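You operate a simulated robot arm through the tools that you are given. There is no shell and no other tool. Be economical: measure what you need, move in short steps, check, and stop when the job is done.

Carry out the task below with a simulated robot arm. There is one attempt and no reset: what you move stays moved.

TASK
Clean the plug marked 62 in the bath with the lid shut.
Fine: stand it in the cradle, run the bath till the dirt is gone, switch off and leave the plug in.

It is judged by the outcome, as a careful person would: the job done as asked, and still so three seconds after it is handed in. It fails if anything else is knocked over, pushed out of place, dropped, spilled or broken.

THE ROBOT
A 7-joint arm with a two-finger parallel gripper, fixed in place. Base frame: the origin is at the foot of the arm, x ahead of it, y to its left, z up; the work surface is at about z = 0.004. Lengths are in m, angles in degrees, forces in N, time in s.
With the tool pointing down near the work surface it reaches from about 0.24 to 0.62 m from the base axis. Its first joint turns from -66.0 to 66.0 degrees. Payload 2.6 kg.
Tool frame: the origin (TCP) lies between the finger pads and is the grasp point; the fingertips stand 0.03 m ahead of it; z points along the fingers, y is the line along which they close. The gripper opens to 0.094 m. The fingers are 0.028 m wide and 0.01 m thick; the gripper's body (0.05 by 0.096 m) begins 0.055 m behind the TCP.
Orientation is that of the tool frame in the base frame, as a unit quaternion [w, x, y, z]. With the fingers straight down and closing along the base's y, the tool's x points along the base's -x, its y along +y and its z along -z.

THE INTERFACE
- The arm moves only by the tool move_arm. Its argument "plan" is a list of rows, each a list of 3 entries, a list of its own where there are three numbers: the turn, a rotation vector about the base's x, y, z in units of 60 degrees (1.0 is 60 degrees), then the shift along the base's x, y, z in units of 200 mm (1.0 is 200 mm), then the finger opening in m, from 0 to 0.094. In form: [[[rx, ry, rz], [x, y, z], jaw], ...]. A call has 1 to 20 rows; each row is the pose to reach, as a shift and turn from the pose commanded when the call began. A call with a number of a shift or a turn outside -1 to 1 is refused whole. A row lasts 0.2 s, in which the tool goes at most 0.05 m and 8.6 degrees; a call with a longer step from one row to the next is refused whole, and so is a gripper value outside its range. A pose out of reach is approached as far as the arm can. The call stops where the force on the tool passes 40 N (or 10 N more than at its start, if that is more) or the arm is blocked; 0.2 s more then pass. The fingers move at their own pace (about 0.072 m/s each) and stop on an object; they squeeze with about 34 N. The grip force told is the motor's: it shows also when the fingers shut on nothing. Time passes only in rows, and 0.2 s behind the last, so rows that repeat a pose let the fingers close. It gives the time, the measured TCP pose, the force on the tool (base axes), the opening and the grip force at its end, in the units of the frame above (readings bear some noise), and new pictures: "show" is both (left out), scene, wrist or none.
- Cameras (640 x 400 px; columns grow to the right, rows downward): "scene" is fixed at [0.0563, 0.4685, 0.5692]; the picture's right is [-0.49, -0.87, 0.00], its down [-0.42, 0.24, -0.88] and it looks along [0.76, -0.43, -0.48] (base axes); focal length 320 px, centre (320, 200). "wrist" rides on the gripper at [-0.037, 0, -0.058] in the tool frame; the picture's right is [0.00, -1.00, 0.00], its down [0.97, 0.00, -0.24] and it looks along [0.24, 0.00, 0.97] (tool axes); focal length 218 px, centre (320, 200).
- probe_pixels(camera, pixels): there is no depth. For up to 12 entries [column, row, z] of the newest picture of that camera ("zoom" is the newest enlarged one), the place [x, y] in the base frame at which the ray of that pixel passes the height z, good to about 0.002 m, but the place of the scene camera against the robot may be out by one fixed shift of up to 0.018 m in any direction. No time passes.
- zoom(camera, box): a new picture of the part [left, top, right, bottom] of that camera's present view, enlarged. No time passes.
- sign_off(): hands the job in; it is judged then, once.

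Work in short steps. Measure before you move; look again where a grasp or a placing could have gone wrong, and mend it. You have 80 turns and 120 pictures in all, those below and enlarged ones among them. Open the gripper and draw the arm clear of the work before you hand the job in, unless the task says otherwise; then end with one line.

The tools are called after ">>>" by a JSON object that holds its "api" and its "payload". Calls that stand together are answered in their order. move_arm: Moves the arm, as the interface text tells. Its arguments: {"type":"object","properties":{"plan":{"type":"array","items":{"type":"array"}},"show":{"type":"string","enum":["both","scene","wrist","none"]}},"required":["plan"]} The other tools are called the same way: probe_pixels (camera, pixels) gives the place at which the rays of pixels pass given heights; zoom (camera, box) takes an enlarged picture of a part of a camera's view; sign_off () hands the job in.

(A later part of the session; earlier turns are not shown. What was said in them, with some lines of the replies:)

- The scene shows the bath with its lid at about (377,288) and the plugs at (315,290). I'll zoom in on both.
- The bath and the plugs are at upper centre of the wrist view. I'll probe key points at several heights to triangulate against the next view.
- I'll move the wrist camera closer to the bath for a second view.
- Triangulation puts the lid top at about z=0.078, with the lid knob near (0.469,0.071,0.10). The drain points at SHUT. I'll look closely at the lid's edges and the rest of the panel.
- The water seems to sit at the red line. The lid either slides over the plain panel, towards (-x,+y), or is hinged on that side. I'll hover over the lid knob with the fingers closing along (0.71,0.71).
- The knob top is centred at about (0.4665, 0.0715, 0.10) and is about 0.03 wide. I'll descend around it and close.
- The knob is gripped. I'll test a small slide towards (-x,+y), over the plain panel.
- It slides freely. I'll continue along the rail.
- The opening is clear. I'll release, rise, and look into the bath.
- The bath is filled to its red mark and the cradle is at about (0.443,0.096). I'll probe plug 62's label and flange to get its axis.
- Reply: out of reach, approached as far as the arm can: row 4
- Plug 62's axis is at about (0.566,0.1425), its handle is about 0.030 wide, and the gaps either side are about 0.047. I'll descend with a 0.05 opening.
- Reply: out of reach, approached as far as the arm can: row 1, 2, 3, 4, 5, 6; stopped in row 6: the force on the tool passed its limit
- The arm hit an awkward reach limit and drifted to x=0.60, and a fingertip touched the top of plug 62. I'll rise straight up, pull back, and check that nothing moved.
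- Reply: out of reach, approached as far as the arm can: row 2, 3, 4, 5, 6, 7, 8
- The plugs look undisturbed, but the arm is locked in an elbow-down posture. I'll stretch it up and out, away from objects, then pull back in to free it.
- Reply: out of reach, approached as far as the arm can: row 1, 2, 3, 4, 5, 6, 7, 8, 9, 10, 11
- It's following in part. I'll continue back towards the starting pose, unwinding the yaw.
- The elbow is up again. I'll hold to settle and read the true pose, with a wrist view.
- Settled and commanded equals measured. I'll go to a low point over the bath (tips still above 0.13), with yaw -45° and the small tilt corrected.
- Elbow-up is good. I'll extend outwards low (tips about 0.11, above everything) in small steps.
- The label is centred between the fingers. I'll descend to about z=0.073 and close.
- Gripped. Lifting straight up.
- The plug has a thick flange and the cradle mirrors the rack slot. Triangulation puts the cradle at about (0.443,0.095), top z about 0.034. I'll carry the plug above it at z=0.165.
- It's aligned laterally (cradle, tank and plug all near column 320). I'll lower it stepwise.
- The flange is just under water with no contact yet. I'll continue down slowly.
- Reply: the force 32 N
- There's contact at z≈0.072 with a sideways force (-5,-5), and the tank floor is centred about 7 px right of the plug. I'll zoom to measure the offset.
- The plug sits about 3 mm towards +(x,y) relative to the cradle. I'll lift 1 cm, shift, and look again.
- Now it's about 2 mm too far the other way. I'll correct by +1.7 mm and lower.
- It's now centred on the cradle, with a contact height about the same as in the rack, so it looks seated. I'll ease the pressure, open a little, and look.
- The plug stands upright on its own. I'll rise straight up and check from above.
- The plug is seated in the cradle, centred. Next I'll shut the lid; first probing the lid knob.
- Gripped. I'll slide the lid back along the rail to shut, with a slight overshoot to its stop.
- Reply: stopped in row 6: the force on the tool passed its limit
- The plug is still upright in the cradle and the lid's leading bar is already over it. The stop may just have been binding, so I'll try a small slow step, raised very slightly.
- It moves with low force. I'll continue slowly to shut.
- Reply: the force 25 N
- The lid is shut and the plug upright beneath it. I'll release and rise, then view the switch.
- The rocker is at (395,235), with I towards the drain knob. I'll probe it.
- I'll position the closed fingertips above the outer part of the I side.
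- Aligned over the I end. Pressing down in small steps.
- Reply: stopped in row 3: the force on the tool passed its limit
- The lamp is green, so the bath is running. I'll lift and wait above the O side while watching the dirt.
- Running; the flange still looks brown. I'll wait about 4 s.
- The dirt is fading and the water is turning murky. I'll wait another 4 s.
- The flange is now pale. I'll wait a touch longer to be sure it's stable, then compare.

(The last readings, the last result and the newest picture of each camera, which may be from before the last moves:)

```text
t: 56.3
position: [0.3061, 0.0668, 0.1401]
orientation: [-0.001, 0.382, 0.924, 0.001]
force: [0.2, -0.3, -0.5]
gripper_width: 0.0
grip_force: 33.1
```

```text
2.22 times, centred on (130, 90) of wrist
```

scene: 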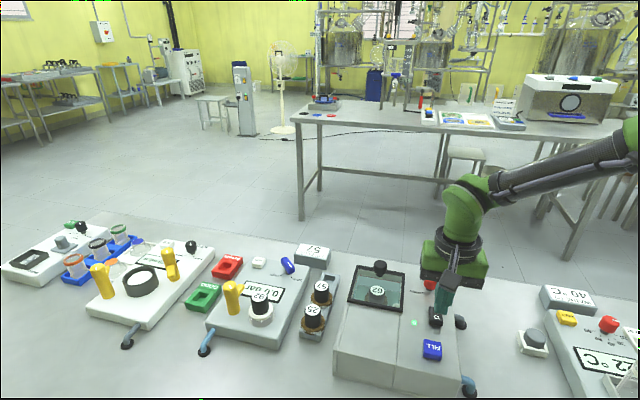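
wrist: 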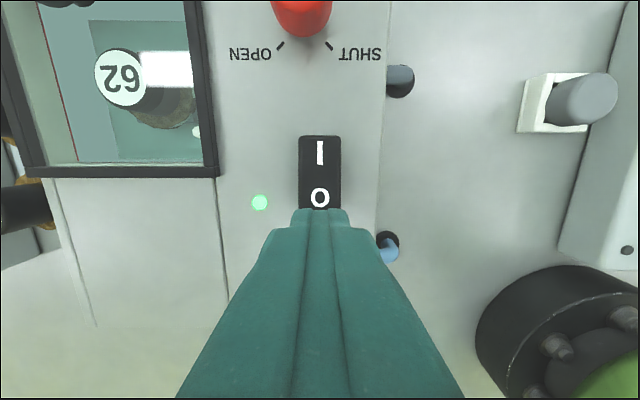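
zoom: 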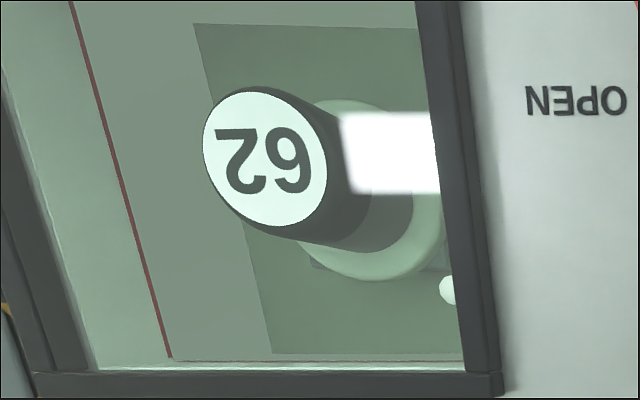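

The flange is clean and white. Pressing the O side now.

>>> {"api": "move_arm", "payload": {"plan": [[[0, 0, 0], [0, 0, -0.04], 0.0], [[0, 0, 0], [0, 0, -0.07], 0.0], [[0, 0, 0], [0, 0, -0.09], 0.0], [[0, 0, 0], [0, 0, -0.105], 0.0], [[0, 0, 0], [0, 0, -0.12], 0.0], [[0, 0, 0], [0, 0, -0.13], 0.0]]}}

>>> {"api": "zoom", "payload": {"camera": "scene", "box": [390, 275, 470, 365]}}

```text
t: 57.4
position: [0.3062, 0.0663, 0.1188]
orientation: [-0.002, 0.383, 0.924, 0.002]
force: [-2.0, -0.8, 4.3]
gripper_width: 0.0
grip_force: 33.0
stopped in row 5: the force on the tool passed its limit (the readings are from after the stop); the commanded pose is now the measured one
```

scene: 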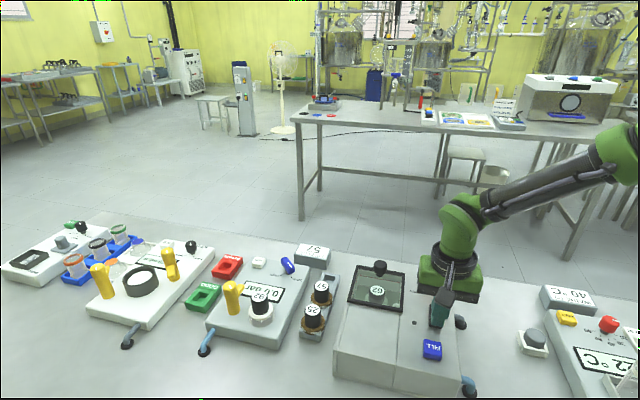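
wrist: 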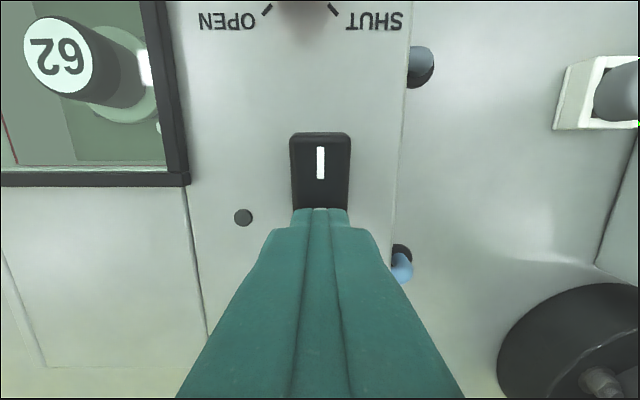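

```text
4.44 times, centred on (430, 320) of scene
```

zoom: 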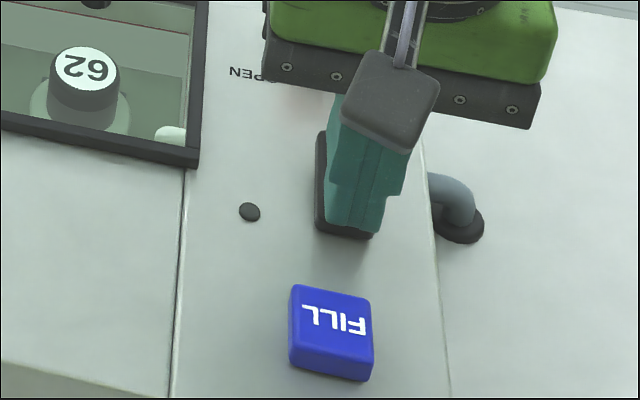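

The lamp is off. I'll rise, draw clear, open the gripper, and do a final check.

>>> {"api": "move_arm", "payload": {"plan": [[[0, 0, 0], [0, 0, 0.15], 0.0], [[0, 0, 0], [0, 0, 0.35], 0.0], [[0, 0, 0], [0, 0, 0.55], 0.03], [[0, 0, 0], [0, 0, 0.75], 0.06], [[0, 0, 0], [0, 0, 0.9], 0.08], [[0, 0, 0], [0, 0, 0.9], 0.08]]}}

>>> {"api": "zoom", "payload": {"camera": "scene", "box": [330, 250, 470, 360]}}

>>> {"api": "zoom", "payload": {"camera": "wrist", "box": [150, 0, 400, 220]}}

```text
t: 58.8
position: [0.3057, 0.0677, 0.3007]
orientation: [-0.001, 0.382, 0.924, 0.003]
force: [0.0, -1.0, 0.4]
gripper_width: 0.0799
grip_force: 0.1
```

scene: 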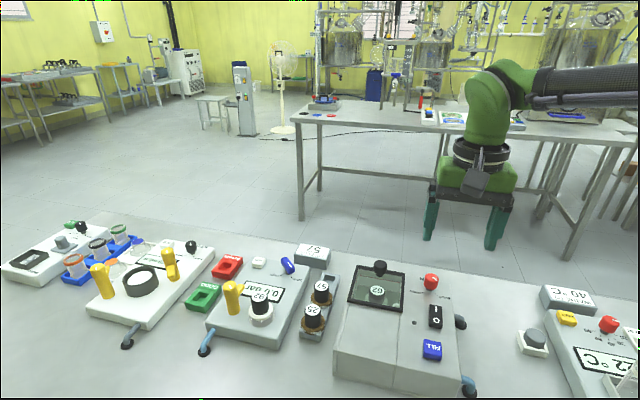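
wrist: 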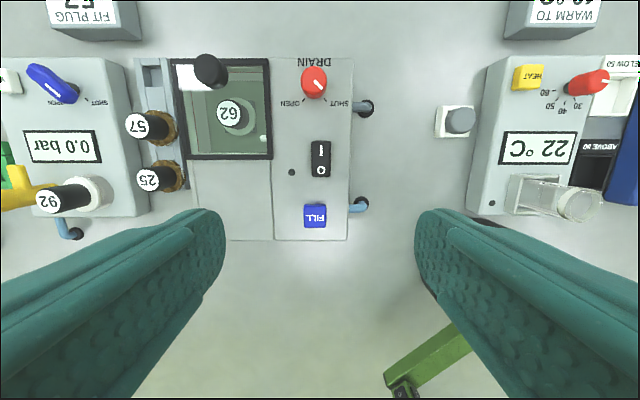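

```text
3.64 times, centred on (400, 305) of scene
```

zoom: 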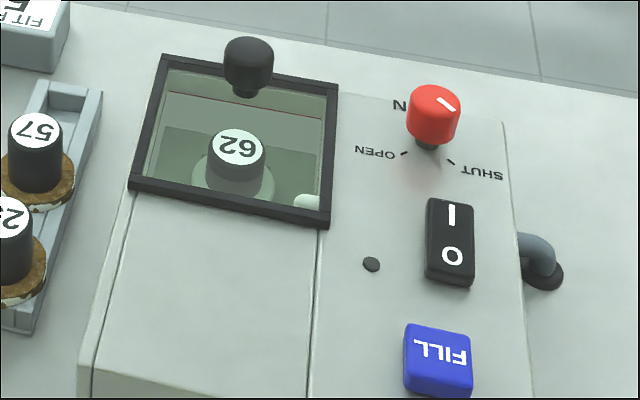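

```text
1.82 times, centred on (275, 110) of wrist
```

zoom: 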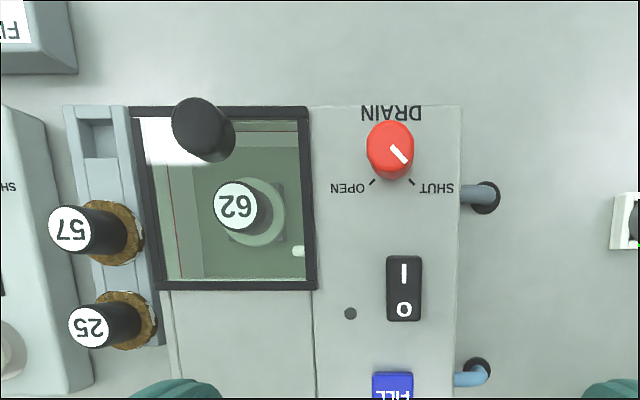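

Plug 62 is clean and standing in the cradle, the lid is shut, the lamp is off, the switch is at O, and nothing else has been disturbed. Handing in.

>>> {"api": "sign_off", "payload": {}}

```text
The job is handed in.
```

Plug 62 is clean and still standing in the cradle, with the lid shut and the bath switched off.
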